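You operate a simulated robot arm through the tools that you are given. There is no shell and no other tool. Be economical: measure what you need, move in short steps, check, and stop when the job is done.

You are at the controls of a simulated robot arm. One attempt, no reset.

TASK
Press the eco button three times. Then shut the small flap. Then stack the bottle labelled "LAB" from the top of the trolley on top of the bottle labelled "site". Then close the trolley drawer. Then put the blue cap from the top of the steel bench on the top of the low table. Then take the steel nut and put it on the top of the low table. Then take the 0-10 bar pressure gauge from the top of the steel bench and leave it on the side bench before the controller. Then stack the yellow digital gauge from the top of the steel bench on top of the black digital gauge. Then lift the meter lid open. The order counts.

The check looks at the end state, three seconds after you hand in, the way a careful person would. Anything else that was tipped, shoved, dropped, spilled or broken makes it a failure. A push-on lid holds only when it is set on centred and level and pressed home; a screw cap is set on level and turned clockwise until tight.

THE ROBOT
A 6-joint arm with a two-finger parallel gripper on a trunk, on a base that drives. Base frame: it is fixed to the floor where the robot stands at the start and does not move with it; the origin is under the middle of the robot, x ahead of it, y to its left, z up; the surface under the hand at the start is at about z = 0.8. Units: m, rad, N and s.
Its first joint turns from -2.897 to 2.897 rad. Places, roughly: blue cap (4x4x3 cm) [-2.1, -2.8, 0.9]; bottle [-0.75, -1.75, 1]; digital gauge [-2.25, -3.25, 1]; eco button [0.6, 0, 1]; meter lid [-6.6, 0.1, 1.1]; pressure gauge [-2.5, -3.25, 1]; side bench before the controller (34x20 cm) [0.58, -0.2, 0.8]; small flap [0.8, -0.2, 1.1]; steel nut (4x4x2 cm) [-2.3, -3.1, 0.9]; top of the low table [-3.6, -1.6, 0.6]; trolley drawer [-0.7, -1.9, 0.7]. Payload 3.91 kg.
The TCP is the grasp point between the finger pads, 0.03 m short of the fingertips. In the tool frame z runs along the fingers and y along their closing line. The gripper opens to 0.11 m. The fingers are 0.02 m wide and 0.01 m thick; the gripper's body (0.048 by 0.112 m) begins 0.055 m behind the TCP.
Orientation is that of the tool frame in the base frame, as a unit quaternion [w, x, y, z]. With the fingers straight down and closing along the base's y, the tool's x points along the base's -x, its y along +y and its z along -z.

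THE INTERFACE
- The arm moves only by the tool servo_tool. Its argument "series" is a list of rows, each a list of 7 numbers: the shift along the tool's x, y, z in m, then the turn, a rotation vector about the tool's x, y, z in rad, then the finger opening in m, from 0 to 0.11. In form: [[dx, dy, dz, rx, ry, rz, gripper], ...]. A call has 1 to 8 rows; each row shifts and turns the commanded pose from where the row before left it, along the tool's axes as they then stand. A row lasts 0.2 s, in which the tool goes at most 0.05 m and 0.15 rad; a call with a longer step from one row to the next is refused whole, and so is a gripper value outside its range. A pose out of reach is approached as far as the arm can. The call stops where the force on the tool passes 40 N (or 10 N more than at its start, if that is more) or the arm is blocked; 0.2 s more then pass. Each finger travels about 0.108 m/s and halts on what it meets, pressing with about 32 N; the grip force reading is that of the motor and also rises with nothing between the fingers. The clock runs only during rows and for 0.2 s after the last one: add rows that do not move to give the fingers time. It gives the time, the measured TCP pose, the force on the tool (base axes), the opening and the grip force at its end, in the units of the frame above (readings bear some noise), with the torque about the TCP (base axes, N m) and any sound that the robot's microphone picked up.
- Cameras (640 x 400 px; columns grow to the right, rows downward): "scene" is now at [0.6204, -0.2543, 1.3386]; the picture's right is [0.00, -0.17, 0.99], its down [-0.85, 0.53, 0.09] and it looks along [-0.53, -0.83, -0.14] (base axes); focal length 214 px, centre (320, 200). "wrist" rides on the gripper at [0.072, 0.017, -0.103] in the tool frame; the picture's right is [-0.23, 0.97, 0.00], its down [-0.76, -0.18, -0.62] and it looks along [-0.61, -0.14, 0.78] (tool axes); focal length 222 px, centre (320, 200). There is no depth. A picture from a camera that has moved, and an enlarged one, comes with that camera's place and axes in the base frame and with its lens. The place of the scene camera against the robot may be out by one fixed shift of up to 0.012 m in any direction.
- get_image(camera): a new picture of that camera. No time passes.
- drive_base(legs): drives the robot by 1 to 6 legs, each [ahead, left, turn to the left] in m, m and rad, along the robot's own axes; the way and the turn of a leg run together, so that a leg with both is an arc; at most 1.5 m and 3.142 rad a leg. The arm and the cameras ride along, it lands a little off, and it stops where it bumps. It gives what a move gives.
- head_to(pan, tilt): turns the head with the scene camera to pan (to the left, within 1.396 rad either way) and tilt (down, from -0.506 to 1.204), counted from straight ahead of the robot. It gives what a move gives.
- inspect(camera, box): a new picture of the part [left, top, right, bottom] of that camera's present view, enlarged. No time passes.
- hand_in(): hands the job in; it is judged then, once.

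Go step by step. Nothing tells you exact positions but the pictures and the camera data: compare them with the known pose of the tool, close in by small moves and look again before you grip or let go. The budget is 207 turns and 192 pictures, counting those below and the enlarged ones. Unless the task says otherwise, let go and move clear before handing in, and close with one line.

The tools are called after "Emit:" as a command line: name --pt "numbers of a row" for each row, then --argument value for the rest, lists and objects as JSON in quotes. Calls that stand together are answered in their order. servo_tool: Moves the arm, as the interface text tells. Its arguments: {"type":"object","properties":{"series":{"type":"array"}},"required":["series"]} The other tools are called the same way: drive_base (legs) drives the base; head_to (pan, tilt) turns the head that bears the scene camera; get_image (camera) takes a picture; inspect (camera, box) takes an enlarged picture of a part of a camera's view; hand_in () hands the job in.

At the start:

```text
clock: 0.0
position: [0.5691, -0.167, 1.2156]
tool_rot: [0.0, 0.0, 1.0, 0.0]
force: [0.3, 0.1, 0.0]
torque: [-0.03, -0.01, 0.0]
gripper_width: 0.1101
grasp_force: 0.1
robot x, y, heading: [-0.0021, 0.0037, -0.002]
head pan, tilt: [-1.4, 0.564]
```

scene: 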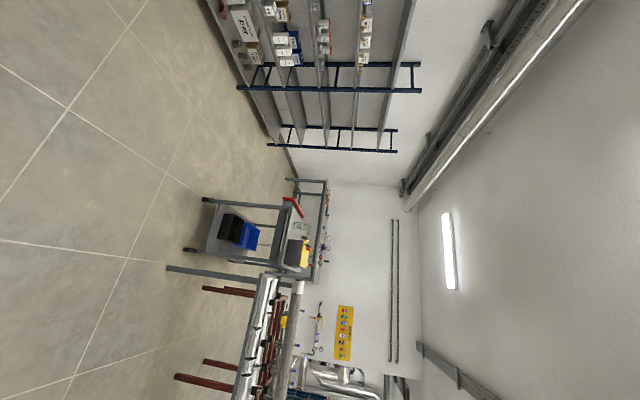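
wrist: 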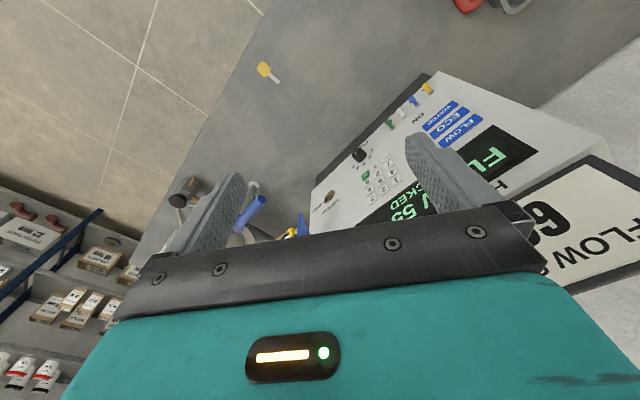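

The wrist view shows the controller under the hand; the scene camera looks off to the right. I turn the head to the controller ahead.

Emit:
head_to --pan 0 --tilt 0.6

Emit:
get_image --camera "scene"

Emit:
inspect --camera "wrist" --box '[300, 60, 620, 260]'

```text
clock: 1.5
position: [0.5695, -0.1659, 1.2154]
tool_rot: [0.0, 0.0, 1.0, 0.0]
force: [-0.2, 0.3, -0.6]
torque: [-0.01, 0.01, -0.07]
gripper_width: 0.1099
grasp_force: 0.2
robot x, y, heading: [-0.0011, 0.002, 0.0]
head pan, tilt: [0.0, 0.6]
```

```text
189 pictures are left
camera scene: at [0.6171, -0.1662, 1.2654], right [0.0, -1.0, 0.0], down [-0.83, 0.0, 0.56], along [-0.56, 0.0, -0.83], focal length 214 px, centre (320, 200)
```

scene: 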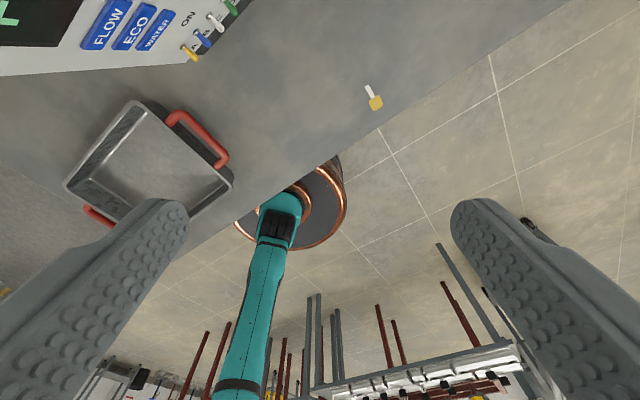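

```text
2.00 times, centred on (460, 160) of wrist
camera zoom: at [0.4963, -0.1505, 1.3191], right [0.23, 0.97, 0.0], down [0.76, -0.18, 0.62], along [0.61, -0.14, -0.78], focal length 444 px, centre (40, 280)
```

zoom: 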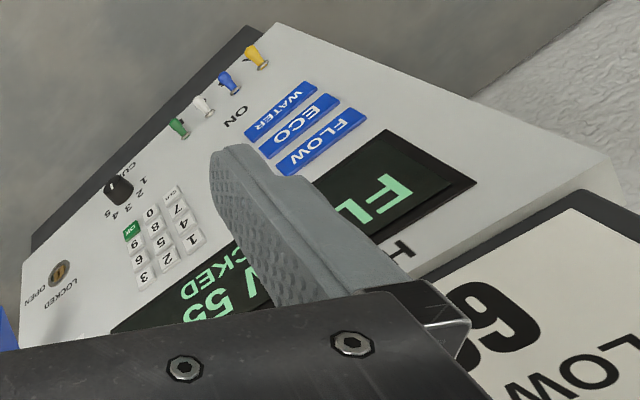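

The scene camera evidently rides on the hand, looking along the fingers. I draw the hand back and tilt it so that it looks at the panel.

Emit:
servo_tool --pt "0.045 0 0 0 0 0 0.0" --pt "0.045 0 0 0 0 0 0.0" --pt "0.045 0 0 0 0 0 0.0" --pt "0.045 0 0 0 -0.15 0 0.0" --pt "0 0 0 0 -0.15 0 0.0" --pt "0 0 0 0 -0.15 0 0.0" --pt "0 0 0 0 -0.15 0 0.0" --pt "0 0 0 0 -0.15 0 0.0"

Emit:
head_to --pan 0 --tilt 0

Emit:
get_image --camera "scene"

Emit:
get_image --camera "wrist"

```text
clock: 3.3
position: [0.3879, -0.1675, 1.2158]
tool_rot: [0.366, 0.0, 0.93, 0.0]
force: [0.4, -0.3, -0.6]
torque: [0.01, 0.03, 0.01]
gripper_width: 0.0002
grasp_force: 31.9
robot x, y, heading: [0.0016, 0.002, -0.0]
head pan, tilt: [0.0, 0.6]
```

```text
clock: 4.3
position: [0.3884, -0.1662, 1.2166]
tool_rot: [0.366, 0.0, 0.931, 0.0]
force: [0.0, -0.6, 0.6]
torque: [-0.04, -0.03, 0.01]
gripper_width: 0.0001
grasp_force: 32.1
robot x, y, heading: [0.0001, -0.0025, 0.002]
head pan, tilt: [0.0, 0.0]
```

```text
187 pictures are left
camera scene: at [0.4354, -0.1662, 1.3281], right [0.0, -1.0, 0.0], down [-0.73, 0.0, -0.68], along [0.68, 0.0, -0.73], focal length 214 px, centre (320, 200)
```

scene: 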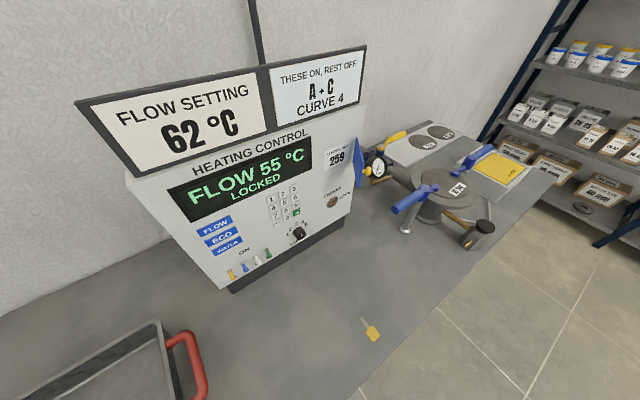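

```text
186 pictures are left
camera wrist: at [0.2651, -0.1506, 1.2423], right [0.17, 0.97, 0.15], down [0.13, -0.18, 0.97], along [0.98, -0.14, -0.16], focal length 222 px, centre (320, 200)
```

wrist: 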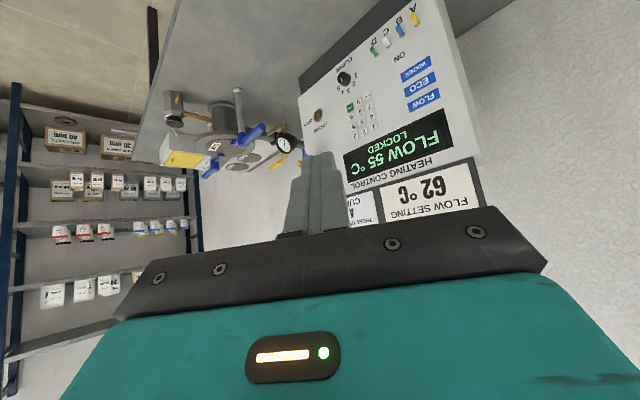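

Now the controller is clear: ECO is the middle blue bar. I look closer, and at the side for the flap.

Emit:
inspect --camera "scene" --box '[180, 150, 380, 275]'

Emit:
inspect --camera "scene" --box '[340, 110, 560, 250]'

Emit:
inspect --camera "wrist" --box '[290, 0, 490, 125]'

```text
3.20 times, centred on (280, 212) of scene
camera zoom: at [0.4354, -0.1662, 1.3281], right [0.0, -1.0, 0.0], down [-0.73, 0.0, -0.68], along [0.68, 0.0, -0.73], focal length 686 px, centre (448, 160)
```

zoom: 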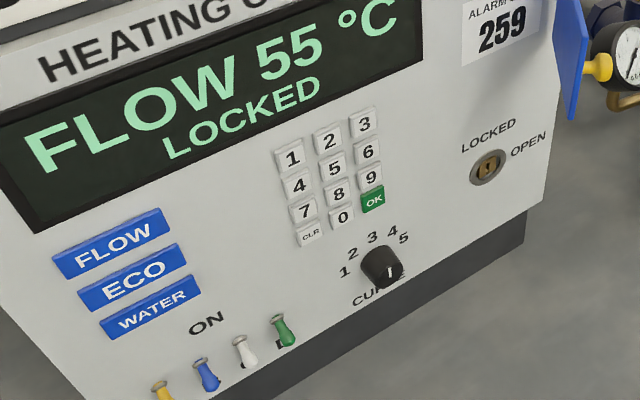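

```text
2.86 times, centred on (450, 180) of scene
camera zoom: at [0.4354, -0.1662, 1.3281], right [0.0, -1.0, 0.0], down [-0.73, 0.0, -0.68], along [0.68, 0.0, -0.73], focal length 613 px, centre (-51, 257)
```

zoom: 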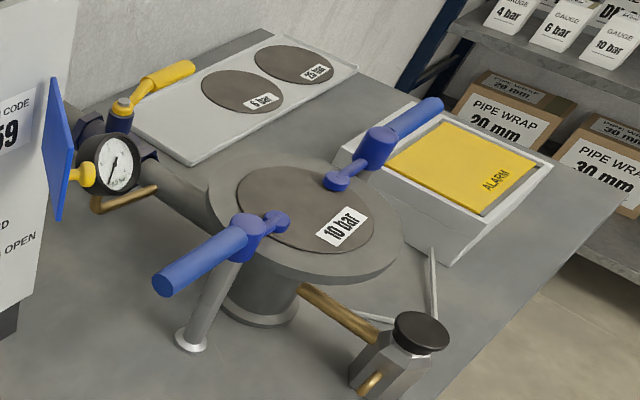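

```text
3.20 times, centred on (390, 62) of wrist
camera zoom: at [0.2651, -0.1506, 1.2423], right [0.17, 0.97, 0.15], down [0.13, -0.18, 0.97], along [0.98, -0.14, -0.16], focal length 711 px, centre (96, 640)
```

zoom: 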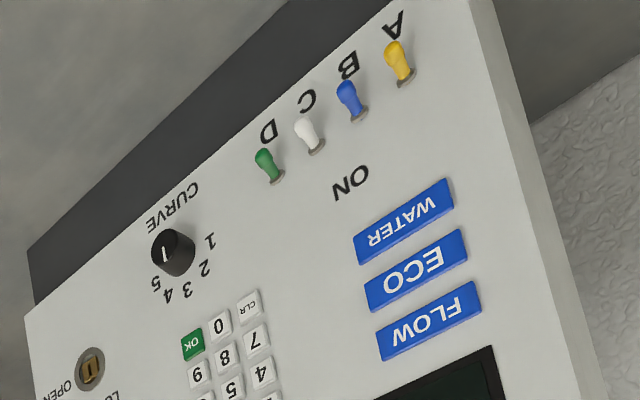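

ECO triangulates to about (0.635, 0, 1.02) and the panel faces about (-0.8,-0.6,0). I yaw the hand square to the panel, closing in partway.

Emit:
servo_tool --pt "0 0 0 -0.0886 0 -0.0951 0" --pt "0 0 0 -0.0886 0 -0.0951 0" --pt "0 0 0 -0.0886 0 -0.0951 0" --pt "0 0 0 -0.0886 0 -0.0951 0" --pt "0 0 0 -0.0886 0 -0.0951 0" --pt "-0.001 -0.006 0.045 0 0 0 0" --pt "-0.001 -0.006 0.045 0 0 0 0" --pt "-0.001 -0.006 0.045 0 0 0 0"

Emit:
get_image --camera "scene"

Emit:
get_image --camera "wrist"

```text
clock: 6.1
position: [0.4759, -0.1222, 1.1212]
tool_rot: [0.348, -0.297, 0.882, 0.117]
force: [-0.5, 0.9, 0.1]
torque: [0.0, 0.01, 0.0]
gripper_width: 0.0001
grasp_force: 32.2
robot x, y, heading: [0.0002, 0.0007, -0.001]
head pan, tilt: [0.0, 0.0]
```

```text
182 pictures are left
camera scene: at [0.5122, -0.0895, 1.2322], right [0.61, -0.8, 0.0], down [-0.58, -0.44, -0.68], along [0.54, 0.41, -0.73], focal length 214 px, centre (320, 200)
```

scene: 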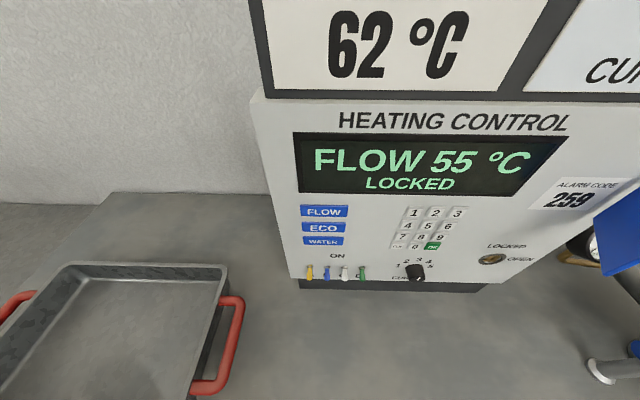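

```text
181 pictures are left
camera wrist: at [0.3679, -0.1843, 1.146], right [-0.46, 0.88, 0.15], down [0.21, -0.06, 0.98], along [0.86, 0.48, -0.16], focal length 222 px, centre (320, 200)
```

wrist: 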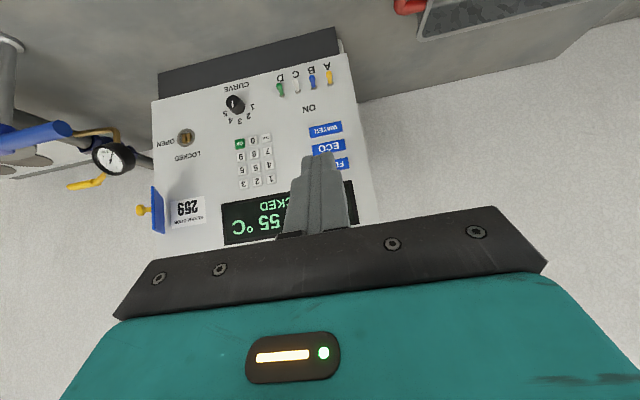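

ECO is at about (0.640, 0, 1.013). I flatten the hand a bit and close to 5 cm in front of it.

Emit:
servo_tool --pt "0 0 0 0 -0.133 0 0" --pt "0 0 0 0 -0.133 0 0" --pt "0 0 0 0 -0.134 0 0" --pt "0.0103 -0.0004 0.0383 0 0 0 0" --pt "0.0103 -0.0004 0.0383 0 0 0 0" --pt "0.0103 -0.0004 0.0383 0 0 0 0" --pt "0.0103 -0.0004 0.0383 0 0 0 0"

Emit:
head_to --pan 0 --tilt 0.6

Emit:
get_image --camera "scene"

Emit:
get_image --camera "wrist"

```text
clock: 7.7
position: [0.5744, -0.0509, 1.0183]
tool_rot: [0.515, -0.268, 0.795, 0.174]
force: [-0.6, 0.7, 0.9]
torque: [0.01, -0.03, -0.02]
gripper_width: 0.0
grasp_force: 32.2
robot x, y, heading: [-0.0024, 0.0009, -0.002]
head pan, tilt: [0.0, 0.0]
```

```text
clock: 8.7
position: [0.5739, -0.0505, 1.0185]
tool_rot: [0.515, -0.267, 0.796, 0.173]
force: [-0.3, 0.2, 0.8]
torque: [0.03, 0.0, 0.02]
gripper_width: 0.0
grasp_force: 32.2
robot x, y, heading: [0.001, -0.0025, 0.002]
head pan, tilt: [0.0, 0.6]
```

```text
180 pictures are left
camera scene: at [0.555, -0.0597, 1.0932], right [0.61, -0.8, 0.0], down [-0.68, -0.52, -0.52], along [0.42, 0.32, -0.85], focal length 214 px, centre (320, 200)
```

scene: 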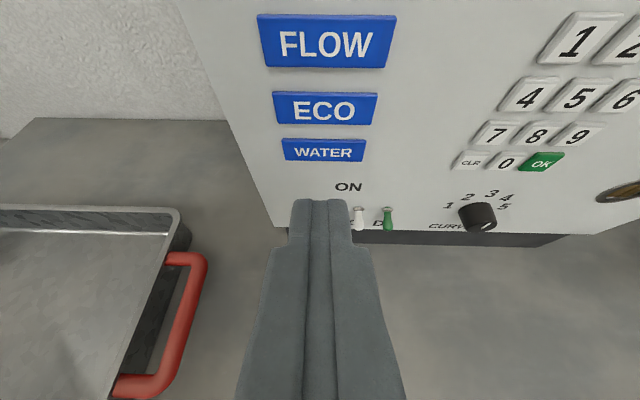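

```text
179 pictures are left
camera wrist: at [0.465, -0.1132, 0.9941], right [-0.52, 0.83, 0.21], down [-0.1, -0.3, 0.95], along [0.85, 0.47, 0.23], focal length 222 px, centre (320, 200)
```

wrist: 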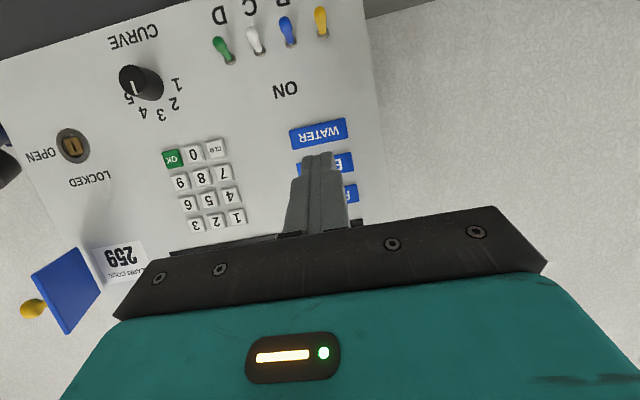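

The tip lines up with ECO. I advance to near contact.

Emit:
servo_tool --pt "-0.017 -0.001 0.0307 0 0 0 0" --pt "-0.0016 0 0.0037 0 0 0 0" --pt "-0.0016 0 0.0037 0 0 0 0"

Emit:
get_image --camera "scene"

```text
clock: 9.5
position: [0.6094, -0.0256, 1.0217]
tool_rot: [0.515, -0.268, 0.796, 0.174]
force: [0.0, 0.5, -0.7]
torque: [0.0, 0.0, 0.01]
gripper_width: 0.0
grasp_force: 31.7
robot x, y, heading: [-0.0008, 0.0007, 0.002]
head pan, tilt: [0.0, 0.6]
```

```text
178 pictures are left
camera scene: at [0.5899, -0.0345, 1.0962], right [0.61, -0.8, 0.0], down [-0.68, -0.52, -0.52], along [0.42, 0.32, -0.85], focal length 214 px, centre (320, 200)
```

scene: 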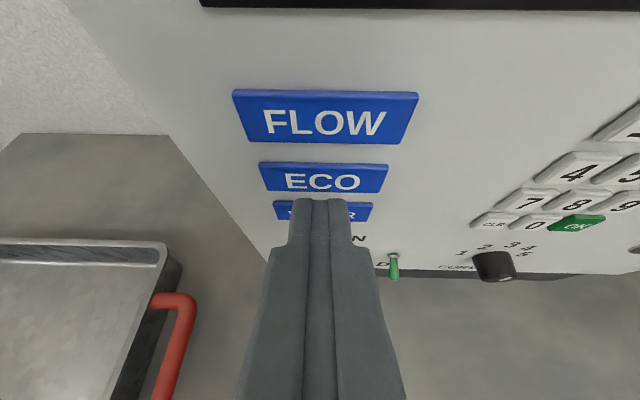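

Almost touching. I press with small steps and watch the force.

Emit:
servo_tool --pt "-0.0012 0 0.0027 0 0 0 0" --pt "-0.0012 0 0.0027 0 0 0 0" --pt "-0.0012 0 0.0027 0 0 0 0" --pt "-0.0008 0 0.0018 0 0 0 0" --pt "-0.0008 0 0.0018 0 0 0 0"

Emit:
get_image --camera "scene"

```text
clock: 10.7
position: [0.6187, -0.0184, 1.021]
tool_rot: [0.515, -0.268, 0.796, 0.173]
force: [-16.9, -8.2, -1.7]
torque: [-0.08, 0.08, 0.06]
gripper_width: 0.0
grasp_force: 31.3
robot x, y, heading: [0.0021, -0.0042, -0.002]
head pan, tilt: [0.0, 0.6]
heard: click
```

```text
177 pictures are left
camera scene: at [0.5986, -0.0278, 1.0966], right [0.6, -0.8, 0.0], down [-0.68, -0.52, -0.52], along [0.42, 0.32, -0.85], focal length 214 px, centre (320, 200)
```

scene: 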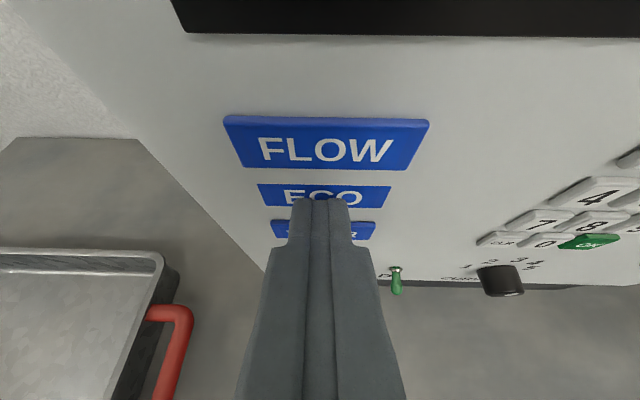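

One click. I back off and press a second time.

Emit:
servo_tool --pt "0.0061 0 -0.0137 0 0 0 0" --pt "0 0 0 0 0 0 0" --pt "-0.0041 0 0.0091 0 0 0 0" --pt "-0.0012 0 0.0028 0 0 0 0" --pt "-0.0008 0 0.0018 0 0 0 0" --pt "0 0 0 0 0 0 0"

```text
clock: 12.1
position: [0.6181, -0.0192, 1.0221]
tool_rot: [0.515, -0.267, 0.796, 0.174]
force: [-12.9, -11.8, -0.1]
torque: [0.03, 0.16, -0.09]
gripper_width: 0.0002
grasp_force: 32.2
robot x, y, heading: [0.0001, 0.001, 0.001]
head pan, tilt: [0.0, 0.6]
heard: click
```

Emit:
servo_tool --pt "0.0061 0 -0.0137 0 0 0 0" --pt "0 0 0 0 0 0 0" --pt "-0.0041 0 0.0091 0 0 0 0" --pt "-0.0012 0 0.0028 0 0 0 0" --pt "-0.0008 0 0.0018 0 0 0 0" --pt "0 0 0 0 0 0 0"

```text
clock: 13.5
position: [0.6171, -0.0188, 1.0217]
tool_rot: [0.515, -0.269, 0.795, 0.175]
force: [-17.8, -5.3, -5.4]
torque: [-0.1, 0.19, 0.2]
gripper_width: 0.0001
grasp_force: 32.2
robot x, y, heading: [-0.0016, 0.0013, 0.005]
head pan, tilt: [0.0, 0.6]
heard: click
```

Three clicks heard. I back off and look to the right for the flap.

Emit:
servo_tool --pt "0.0184 0 -0.041 0 0 0 0" --pt "0.0184 0 -0.041 0 0 0 0" --pt "0.0184 0 -0.041 0 0 0 0" --pt "0 -0.045 0 0 0 0 0" --pt "0 -0.045 0 0 0 0 0" --pt "0 -0.045 0 0 0 0 0" --pt "-0.02 0 -0.02 0 0 0 0"

Emit:
head_to --pan 0 --tilt 0

Emit:
get_image --camera "scene"

Emit:
get_image --camera "wrist"

```text
clock: 15.1
position: [0.5855, -0.2132, 1.0487]
tool_rot: [0.515, -0.268, 0.795, 0.174]
force: [0.1, 0.7, 0.5]
torque: [0.02, 0.01, -0.02]
gripper_width: 0.0
grasp_force: 32.0
robot x, y, heading: [0.0009, -0.0007, 0.005]
head pan, tilt: [0.0, 0.6]
```

```text
clock: 16.1
position: [0.5838, -0.2124, 1.0479]
tool_rot: [0.515, -0.268, 0.795, 0.174]
force: [0.1, 0.1, -0.1]
torque: [0.02, 0.01, 0.02]
gripper_width: 0.0
grasp_force: 31.8
robot x, y, heading: [0.0001, -0.0043, -0.001]
head pan, tilt: [0.0, 0.0]
```

```text
176 pictures are left
camera scene: at [0.5844, -0.207, 1.1725], right [0.61, -0.8, 0.0], down [-0.33, -0.25, -0.91], along [0.73, 0.55, -0.41], focal length 214 px, centre (320, 200)
```

scene: 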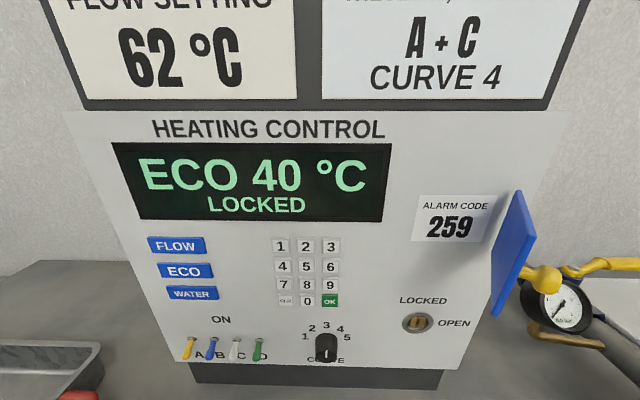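

```text
175 pictures are left
camera wrist: at [0.4753, -0.2749, 1.0239], right [-0.52, 0.83, 0.21], down [-0.1, -0.3, 0.95], along [0.85, 0.47, 0.23], focal length 222 px, centre (320, 200)
```

wrist: 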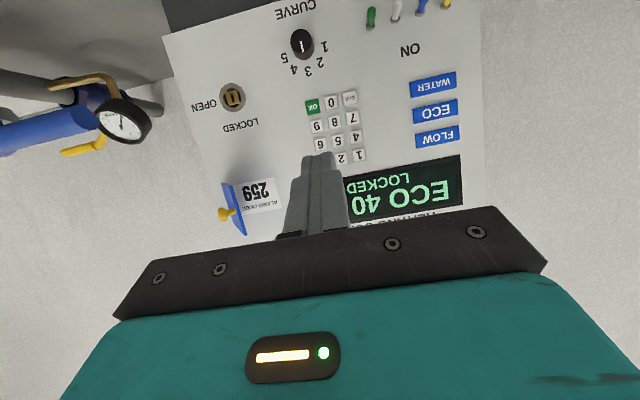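

The display reads ECO 40. The flap is the blue plate standing out from the panel's right edge; I zoom in on it.

Emit:
inspect --camera "scene" --box '[400, 160, 600, 340]'

Emit:
inspect --camera "wrist" --box '[180, 140, 300, 260]'

```text
2.22 times, centred on (500, 250) of scene
camera zoom: at [0.5844, -0.207, 1.1725], right [0.61, -0.8, 0.0], down [-0.33, -0.25, -0.91], along [0.73, 0.55, -0.41], focal length 477 px, centre (-80, 89)
```

zoom: 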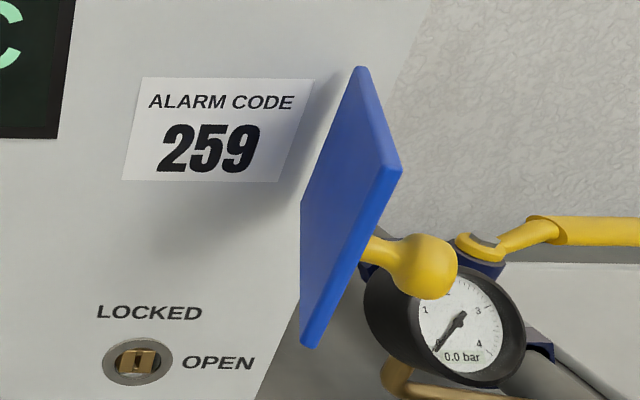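

```text
3.33 times, centred on (240, 200) of wrist
camera zoom: at [0.4753, -0.2749, 1.0239], right [-0.52, 0.83, 0.21], down [-0.1, -0.3, 0.95], along [0.85, 0.47, 0.23], focal length 740 px, centre (587, 200)
```

zoom: 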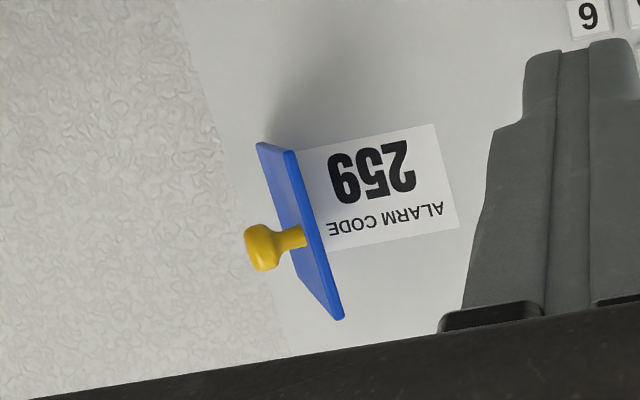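

Flap's free edge is near (0.727,-0.238), z 1.045–1.107, hinged on its panel side. I move the tip to the right of it with some standoff.

Emit:
servo_tool --pt "-0.0167 -0.0343 0.0005 0 0 0 0" --pt "-0.0167 -0.0343 0.0005 0 0 0 0" --pt "-0.0167 -0.0343 0.0005 0 0 0 0" --pt "-0.0167 -0.0343 0.0005 0 0 0 0"

Emit:
head_to --pan 0 --tilt 0.6

Emit:
get_image --camera "scene"

Emit:
get_image --camera "wrist"

```text
clock: 17.1
position: [0.6902, -0.3035, 1.1096]
tool_rot: [0.515, -0.268, 0.795, 0.173]
force: [-0.7, 0.8, 1.3]
torque: [-0.08, -0.01, -0.02]
gripper_width: 0.0
grasp_force: 31.9
robot x, y, heading: [0.0001, 0.0015, -0.0]
head pan, tilt: [0.0, 0.0]
```

```text
clock: 18.1
position: [0.6906, -0.304, 1.1074]
tool_rot: [0.515, -0.267, 0.796, 0.173]
force: [-0.1, -0.1, 0.6]
torque: [0.02, 0.01, -0.01]
gripper_width: 0.0
grasp_force: 31.5
robot x, y, heading: [0.0021, -0.0023, 0.002]
head pan, tilt: [0.0, 0.6]
```

```text
172 pictures are left
camera scene: at [0.6717, -0.3127, 1.1823], right [0.61, -0.8, 0.0], down [-0.68, -0.52, -0.52], along [0.42, 0.32, -0.85], focal length 214 px, centre (320, 200)
```

scene: 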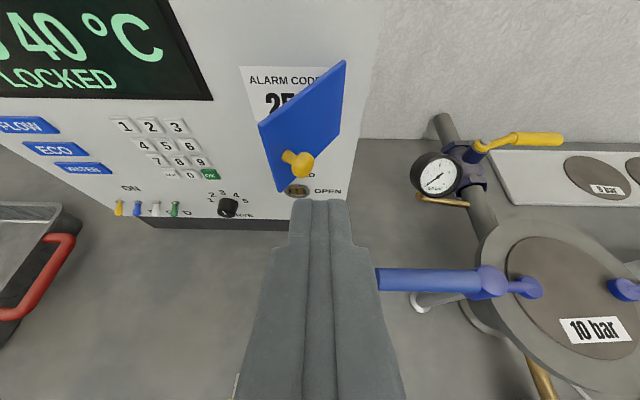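

```text
171 pictures are left
camera wrist: at [0.5816, -0.3661, 1.0833], right [-0.52, 0.83, 0.21], down [-0.1, -0.3, 0.95], along [0.85, 0.47, 0.23], focal length 222 px, centre (320, 200)
```

wrist: 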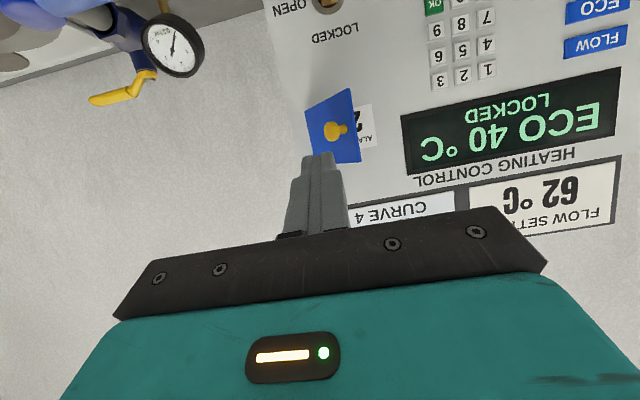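

The flap stands about 57° open with its free edge toward the left, so I can push it from the front near the free edge, above the knob.

Emit:
servo_tool --pt "0 0.033 0 0 0 0 0" --pt "-0.0123 0 0.0274 0 0 0 0" --pt "-0.0057 0 0.0128 0 0 0 0" --pt "-0.0057 0 0.0128 0 0 0 0"

Emit:
get_image --camera "scene"

```text
clock: 19.0
position: [0.7017, -0.254, 1.1076]
tool_rot: [0.515, -0.266, 0.796, 0.173]
force: [-21.0, 0.0, 4.2]
torque: [0.06, -0.03, 0.33]
gripper_width: 0.0
grasp_force: 32.0
robot x, y, heading: [-0.0044, 0.0013, -0.004]
head pan, tilt: [0.0, 0.6]
stopped in row 4: the force on the tool passed its limit at 63 N (the readings are from after the stop); the commanded pose is now the measured one
```

```text
170 pictures are left
camera scene: at [0.6825, -0.2618, 1.1824], right [0.6, -0.8, 0.0], down [-0.68, -0.52, -0.52], along [0.41, 0.32, -0.85], focal length 214 px, centre (320, 200)
```

scene: 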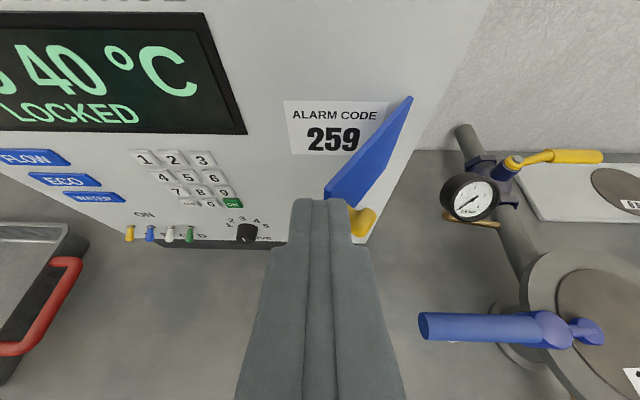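

The edge was taken end-on. I back off, shift right and push diagonally on the outer face, slowly.

Emit:
servo_tool --pt "0.0045 0 -0.0199 0 0 0 0" --pt "0 -0.035 0 0 0 0 0" --pt "-0.0139 0 0.031 0 0 0 0" --pt "-0.002 0.0063 0.0045 0 0 0 0" --pt "-0.002 0.0063 0.0045 0 0 0 0" --pt "-0.002 0.0063 0.0045 0 0 0 0" --pt "-0.002 0.0063 0.0045 0 0 0 0"

Emit:
get_image --camera "scene"

```text
clock: 20.6
position: [0.7367, -0.2405, 1.1109]
tool_rot: [0.514, -0.267, 0.796, 0.174]
force: [0.0, -0.7, 0.1]
torque: [0.01, 0.02, 0.0]
gripper_width: 0.0
grasp_force: 31.8
robot x, y, heading: [0.0035, 0.001, -0.008]
head pan, tilt: [0.0, 0.6]
```

```text
169 pictures are left
camera scene: at [0.7176, -0.2492, 1.1847], right [0.61, -0.8, 0.0], down [-0.68, -0.52, -0.52], along [0.41, 0.32, -0.85], focal length 214 px, centre (320, 200)
```

scene: 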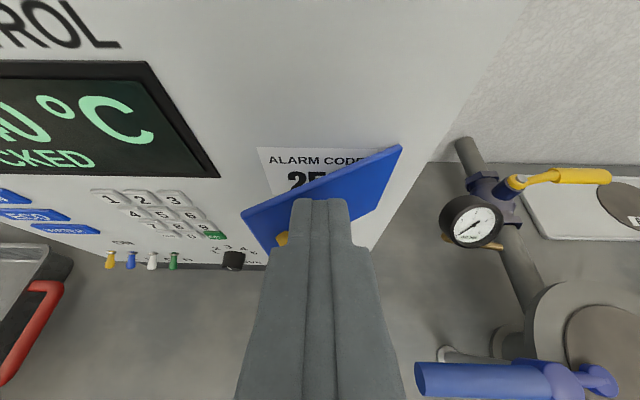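

The flap is swinging shut; the knob sits left of the finger near the free end. I push straight in, slowly.

Emit:
servo_tool --pt "-0.0025 0 0.0055 0 0 0 0" --pt "-0.0025 0 0.0055 0 0 0 0" --pt "-0.0025 0 0.0055 0 0 0 0" --pt "-0.0025 0 0.0055 0 0 0 0" --pt "-0.0025 0 0.0055 0 0 0 0"

Emit:
get_image --camera "scene"

```text
clock: 21.8
position: [0.7591, -0.2231, 1.1095]
tool_rot: [0.514, -0.267, 0.797, 0.174]
force: [-13.2, -3.9, 0.0]
torque: [0.0, 0.09, 0.08]
gripper_width: 0.0001
grasp_force: 32.3
robot x, y, heading: [-0.0016, -0.0005, -0.0]
head pan, tilt: [0.0, 0.6]
```

```text
168 pictures are left
camera scene: at [0.7403, -0.2322, 1.1851], right [0.6, -0.8, 0.0], down [-0.68, -0.52, -0.52], along [0.41, 0.32, -0.85], focal length 214 px, centre (320, 200)
```

scene: 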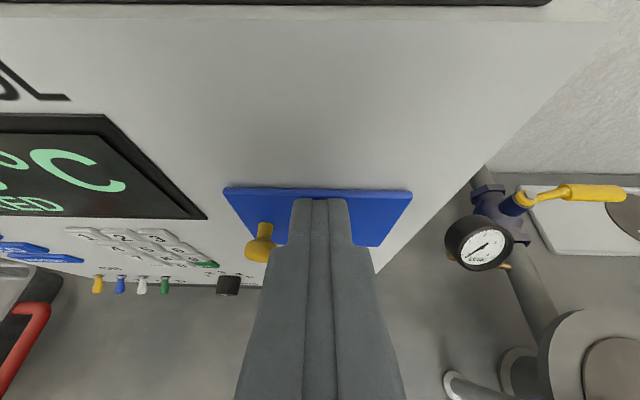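

Looks nearly flat. A little more pressure, then I back off to check.

Emit:
servo_tool --pt "-0.0008 0 0.0018 0 0 0 0" --pt "-0.0008 0 0.0018 0 0 0 0" --pt "0 0 0 0 0 0 0"

Emit:
servo_tool --pt "0.0123 0 -0.0274 0 0 0 0" --pt "0.0184 0 -0.041 0 0 0 0" --pt "0.0184 0 -0.041 0 0 0 0"

Emit:
get_image --camera "scene"

Emit:
get_image --camera "wrist"

```text
clock: 22.4
position: [0.7599, -0.2235, 1.1106]
tool_rot: [0.514, -0.267, 0.797, 0.173]
force: [-15.6, -3.7, 5.6]
torque: [0.05, -0.06, 0.13]
gripper_width: 0.0003
grasp_force: 32.0
robot x, y, heading: [0.0022, -0.0031, -0.002]
head pan, tilt: [0.0, 0.6]
stopped in row 2: the force on the tool passed its limit at 43 N (the readings are from after the stop); the commanded pose is now the measured one
```

```text
clock: 23.2
position: [0.6653, -0.2955, 1.109]
tool_rot: [0.514, -0.266, 0.797, 0.173]
force: [1.1, 0.4, -0.2]
torque: [0.02, -0.01, -0.01]
gripper_width: 0.0
grasp_force: 31.9
robot x, y, heading: [-0.003, 0.0008, -0.007]
head pan, tilt: [0.0, 0.6]
```

```text
167 pictures are left
camera scene: at [0.6457, -0.3035, 1.1839], right [0.6, -0.8, 0.0], down [-0.68, -0.51, -0.52], along [0.41, 0.31, -0.86], focal length 214 px, centre (320, 200)
```

scene: 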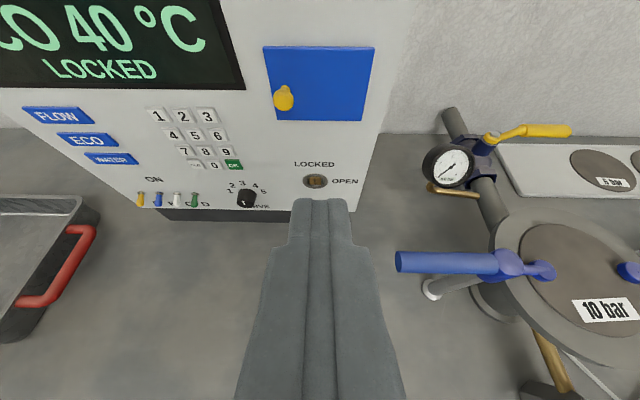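

```text
166 pictures are left
camera wrist: at [0.5551, -0.3567, 1.0855], right [-0.51, 0.83, 0.21], down [-0.09, -0.3, 0.95], along [0.85, 0.47, 0.23], focal length 222 px, centre (320, 200)
```

wrist: 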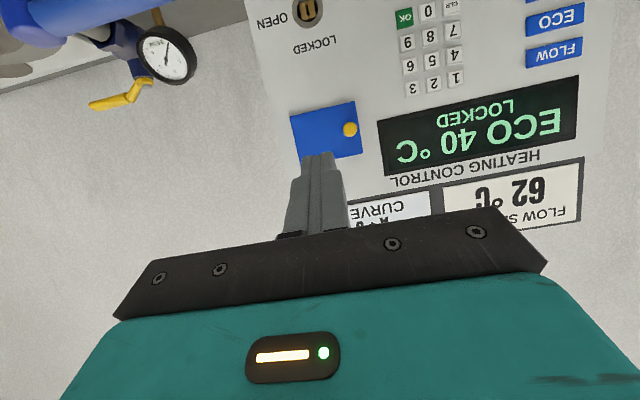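

Flap is shut. Now I draw the hand back and up, level and facing forward, so the head can survey the room.

Emit:
servo_tool --pt "-0.0026 0.0242 -0.0361 0 0 0 0" --pt "-0.0026 0.0242 -0.0361 0 0 0 0" --pt "-0.0026 0.0242 -0.0361 0 0 0 0" --pt "-0.0026 0.0242 -0.0361 0 0 0 0" --pt "-0.0026 0.0242 -0.0361 0 0 0 0" --pt "-0.0026 0.0242 -0.0361 0 0 0 0" --pt "-0.0026 0.0242 -0.0361 0 0 0 0"

Emit:
servo_tool --pt "0 0 0 0.1187 0 0.0531 0" --pt "0 0 0 0.1187 0 0.0531 0" --pt "0 0 0 0.1187 0 0.0531 0" --pt "0 0 0 0.1187 0 0.0531 0" --pt "0 0 0 0.1187 0 0.0531 0" --pt "0 0 0 0 -0.14 0 0" --pt "0 0 0 0 -0.14 0 0" --pt "0 0 0 0 -0.14 0 0"

Emit:
head_to --pan -1.39 --tilt 0.4

Emit:
get_image --camera "scene"

```text
clock: 24.8
position: [0.3848, -0.2969, 1.2303]
tool_rot: [0.513, -0.267, 0.797, 0.173]
force: [-0.3, -1.1, -0.4]
torque: [0.03, 0.01, 0.03]
gripper_width: 0.0001
grasp_force: 32.1
robot x, y, heading: [-0.0023, 0.0001, -0.01]
head pan, tilt: [0.0, 0.6]
```

```text
clock: 26.6
position: [0.3848, -0.2936, 1.2314]
tool_rot: [0.705, 0.001, 0.709, -0.002]
force: [-0.2, 1.0, 0.1]
torque: [0.02, 0.01, 0.02]
gripper_width: 0.0
grasp_force: 32.1
robot x, y, heading: [-0.0015, -0.0017, -0.001]
head pan, tilt: [0.0, 0.6]
```

```text
clock: 28.1
position: [0.3858, -0.294, 1.2319]
tool_rot: [0.705, 0.0, 0.709, -0.001]
force: [-0.5, 0.1, -0.2]
torque: [0.0, 0.0, 0.02]
gripper_width: 0.0
grasp_force: 31.9
robot x, y, heading: [-0.0018, -0.0009, -0.009]
head pan, tilt: [-1.389, 0.4]
```

```text
165 pictures are left
camera scene: at [0.2657, -0.3838, 1.3127], right [-0.98, -0.18, 0.01], down [-0.08, 0.38, -0.92], along [0.16, -0.91, -0.39], focal length 214 px, centre (320, 200)
```

scene: 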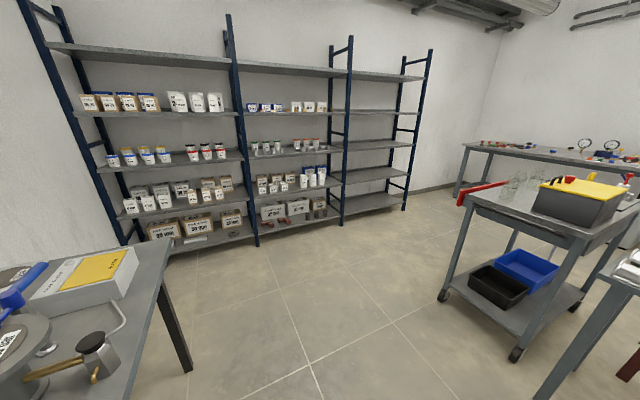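

I see the trolley behind-right, the steel bench further. I back away and turn right to face the trolley.

Emit:
drive_base --legs '[[-0.3, 0, 0], [0, 0, -1.9]]'

Emit:
head_to --pan 0 --tilt 0.35

Emit:
get_image --camera "scene"

```text
clock: 34.7
position: [-0.703, -0.2645, 1.2309]
tool_rot: [0.406, 0.579, 0.408, -0.577]
force: [0.7, 0.4, 0.2]
torque: [0.02, 0.05, 0.02]
gripper_width: 0.0001
grasp_force: 32.0
robot x, y, heading: [-0.2986, 0.0039, -1.915]
head pan, tilt: [-1.389, 0.4]
```

```text
clock: 36.2
position: [-0.704, -0.2652, 1.2317]
tool_rot: [0.406, 0.579, 0.408, -0.577]
force: [0.0, -0.5, -1.0]
torque: [0.0, -0.01, 0.0]
gripper_width: 0.0
grasp_force: 32.5
robot x, y, heading: [-0.2987, -0.0031, -1.914]
head pan, tilt: [0.0, 0.351]
```

```text
164 pictures are left
camera scene: at [-0.6981, -0.2296, 1.3166], right [-0.94, 0.34, 0.0], down [0.12, 0.33, -0.94], along [-0.32, -0.88, -0.35], focal length 214 px, centre (320, 200)
```

scene: 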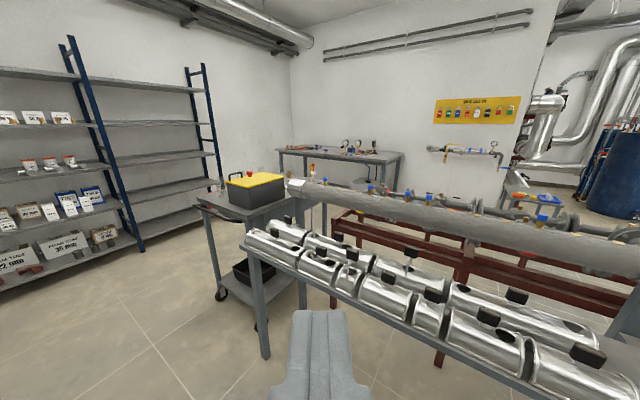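

The trolley is beyond the shell bench; its free side faces about (0.8, 0.6). I drive round to stand in front of that side.

Emit:
drive_base --legs '[[0.9, 0.65, 0], [0, 0, -0.58]]'

Emit:
get_image --camera "scene"

```text
clock: 43.5
position: [-0.463, -1.0578, 1.2317]
tool_rot: [0.226, 0.671, 0.227, -0.668]
force: [0.2, -0.3, -0.9]
torque: [-0.01, -0.01, -0.01]
gripper_width: 0.0
grasp_force: 32.0
robot x, y, heading: [0.0215, -1.054, -2.491]
head pan, tilt: [0.0, 0.351]
```

```text
163 pictures are left
camera scene: at [-0.4394, -1.0331, 1.3166], right [-0.61, 0.8, 0.0], down [0.28, 0.21, -0.94], along [-0.75, -0.57, -0.35], focal length 214 px, centre (320, 200)
```

scene: 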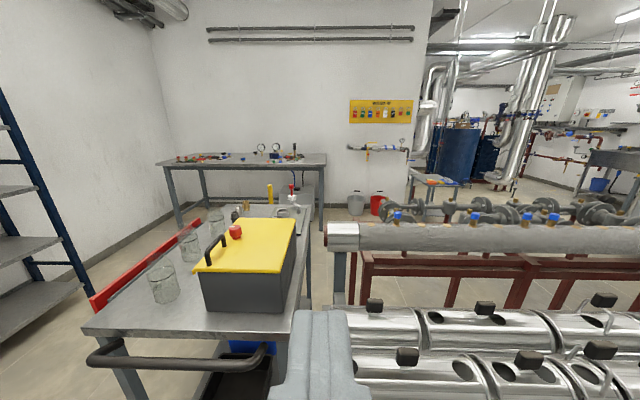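

I face the trolley's handle end now; toolbox, glass bottles and a red piece along its left side. I zoom in.

Emit:
inspect --camera "scene" --box '[80, 170, 330, 340]'

Emit:
inspect --camera "scene" --box '[150, 130, 340, 230]'

```text
2.35 times, centred on (205, 255) of scene
camera zoom: at [-0.4394, -1.0331, 1.3166], right [-0.61, 0.8, 0.0], down [0.28, 0.21, -0.94], along [-0.75, -0.57, -0.35], focal length 505 px, centre (591, 71)
```

zoom: 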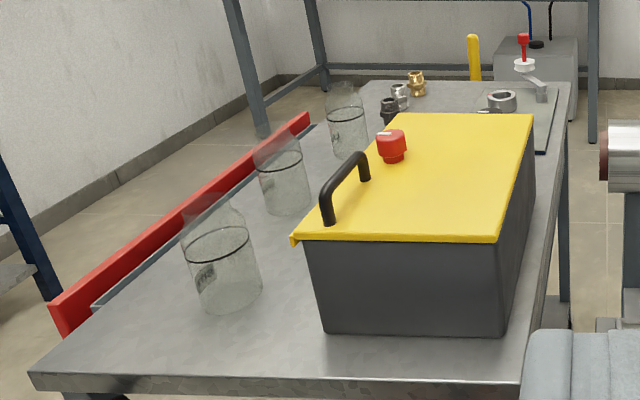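

```text
3.37 times, centred on (245, 180) of scene
camera zoom: at [-0.4394, -1.0331, 1.3166], right [-0.61, 0.8, 0.0], down [0.28, 0.21, -0.94], along [-0.75, -0.57, -0.35], focal length 722 px, centre (573, 267)
```

zoom: 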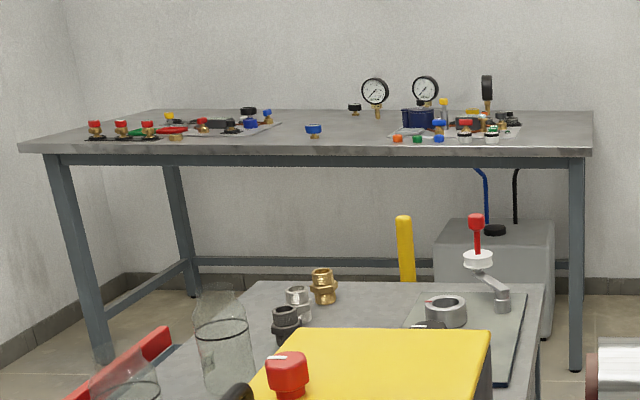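

Three glass bottles stand along the trolley's left side, where the red drawer front also sticks out. I drive round to that side.

Emit:
drive_base --legs '[[0.44, 0.79, 0], [0, 0, -1.564], [-0.17, 0.6, 0]]'

Emit:
get_image --camera "scene"

```text
clock: 55.2
position: [-0.2006, -1.972, 1.2309]
tool_rot: [-0.306, 0.639, -0.307, -0.635]
force: [-0.2, -0.8, 0.2]
torque: [0.0, 0.02, -0.03]
gripper_width: 0.0
grasp_force: 32.5
robot x, y, heading: [-0.1919, -2.4572, 2.245]
head pan, tilt: [0.0, 0.351]
```

```text
160 pictures are left
camera scene: at [-0.1837, -2.0, 1.3166], right [0.78, 0.62, 0.0], down [0.22, -0.27, -0.94], along [-0.58, 0.73, -0.35], focal length 214 px, centre (320, 200)
```

scene: 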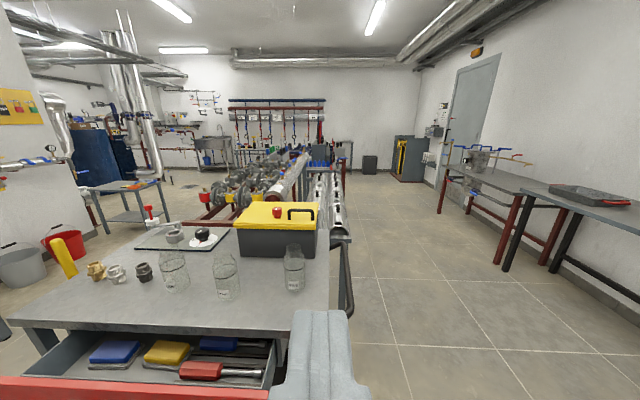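

I'm on the drawer side. I read the bottle labels.

Emit:
inspect --camera "scene" --box '[140, 220, 330, 320]'

Emit:
inspect --camera "wrist" --box '[0, 0, 640, 400]'

```text
3.37 times, centred on (235, 270) of scene
camera zoom: at [-0.1837, -2.0, 1.3166], right [0.78, 0.62, 0.0], down [0.22, -0.27, -0.94], along [-0.58, 0.73, -0.35], focal length 722 px, centre (606, -36)
```

zoom: 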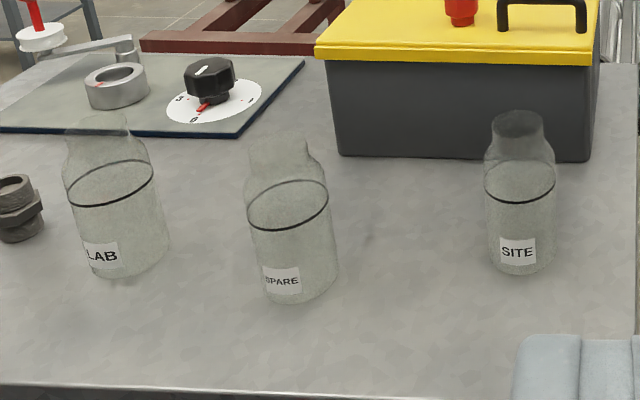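

```text
1.00 times, centred on (320, 200) of wrist (not enlarged: the box is as wide or as high as the picture)
camera zoom: at [-0.1485, -2.0645, 1.1589], right [-0.76, -0.6, 0.23], down [0.52, -0.38, 0.77], along [-0.38, 0.7, 0.6], focal length 222 px, centre (320, 200)
```

zoom: 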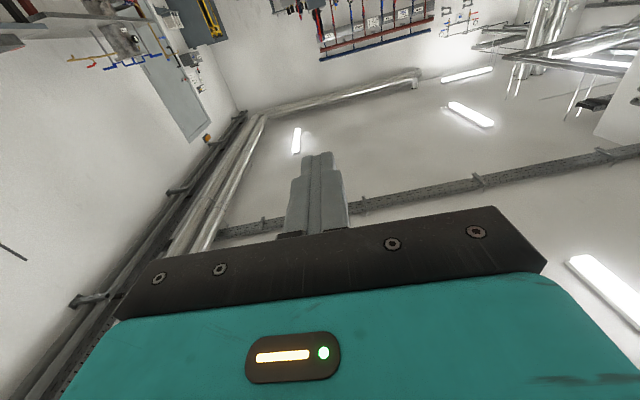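

LAB is left, SPARE middle, SITE right. I move a little closer and turn the hand to point down.

Emit:
drive_base --legs '[[0.12, 0.0, 0]]'

Emit:
servo_tool --pt "0 0 0 0 0.13 0 0.11" --pt "0 0 0 0 0.13 0 0.11" --pt "0 0 0 0 0.13 0 0.11" --pt "0 0 0 0 0.13 0 0.11" --pt "0 0 0 0 0.13 0 0.11" --pt "0 0 0 0 0.13 0 0.11"

Emit:
servo_tool --pt "0 0 0 0 0.13 0 0.11" --pt "0 0 0 0 0.13 0 0.11" --pt "0 0 0 0 0.13 0 0.11" --pt "0 0 0 0 0.13 0 0.11" --pt "0 0 0 0 0.135 0 0.11" --pt "0 0 0 0 0.133 0 0.11"

Emit:
head_to --pan 0 --tilt -0.5

Emit:
get_image --camera "scene"

Emit:
get_image --camera "wrist"

```text
clock: 56.4
position: [-0.2737, -1.8761, 1.232]
tool_rot: [-0.309, 0.638, -0.31, -0.634]
force: [0.0, 0.0, -0.1]
torque: [0.0, 0.01, -0.01]
gripper_width: 0.0001
grasp_force: 31.9
robot x, y, heading: [-0.2606, -2.3626, 2.236]
head pan, tilt: [0.0, 0.351]
```

```text
clock: 57.8
position: [-0.273, -1.8767, 1.2307]
tool_rot: [-0.167, 0.832, -0.404, -0.343]
force: [-0.5, -0.3, -0.3]
torque: [-0.01, 0.0, -0.02]
gripper_width: 0.1098
grasp_force: 0.0
robot x, y, heading: [-0.2647, -2.3635, 2.239]
head pan, tilt: [0.0, 0.351]
```

```text
clock: 59.2
position: [-0.274, -1.8782, 1.2322]
tool_rot: [0.0, 0.899, -0.437, 0.002]
force: [-0.3, -0.7, 0.5]
torque: [-0.01, 0.03, 0.04]
gripper_width: 0.1098
grasp_force: 0.1
robot x, y, heading: [-0.2643, -2.3673, 2.236]
head pan, tilt: [0.0, 0.351]
```

```text
clock: 60.4
position: [-0.2734, -1.8783, 1.231]
tool_rot: [0.0, 0.9, -0.436, 0.001]
force: [-0.5, -0.1, 0.0]
torque: [-0.02, -0.01, 0.04]
gripper_width: 0.1101
grasp_force: 0.1
robot x, y, heading: [-0.2634, -2.3612, 2.237]
head pan, tilt: [0.0, -0.499]
```

```text
157 pictures are left
camera scene: at [-0.3733, -1.7587, 1.3016], right [0.79, 0.62, 0.0], down [0.55, -0.69, -0.48], along [-0.29, 0.37, -0.88], focal length 214 px, centre (320, 200)
```

scene: 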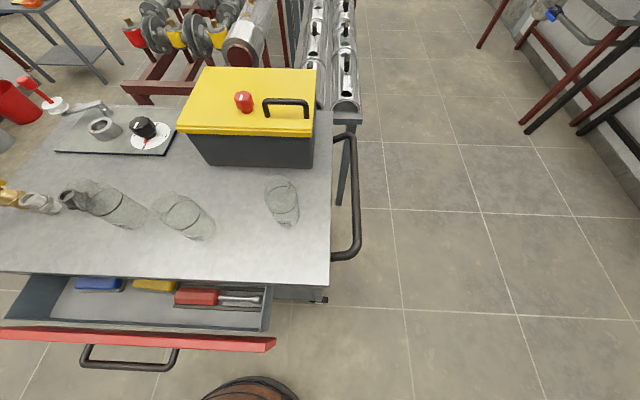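

```text
156 pictures are left
camera wrist: at [-0.2424, -1.9451, 1.3345], right [-0.91, -0.42, 0.0], down [-0.33, 0.71, 0.62], along [-0.26, 0.56, -0.78], focal length 222 px, centre (320, 200)
```

wrist: 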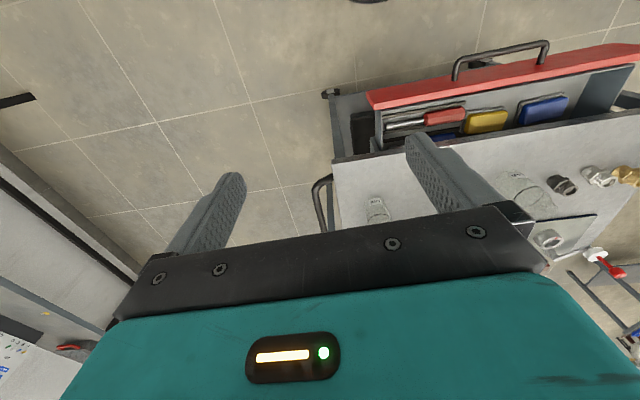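

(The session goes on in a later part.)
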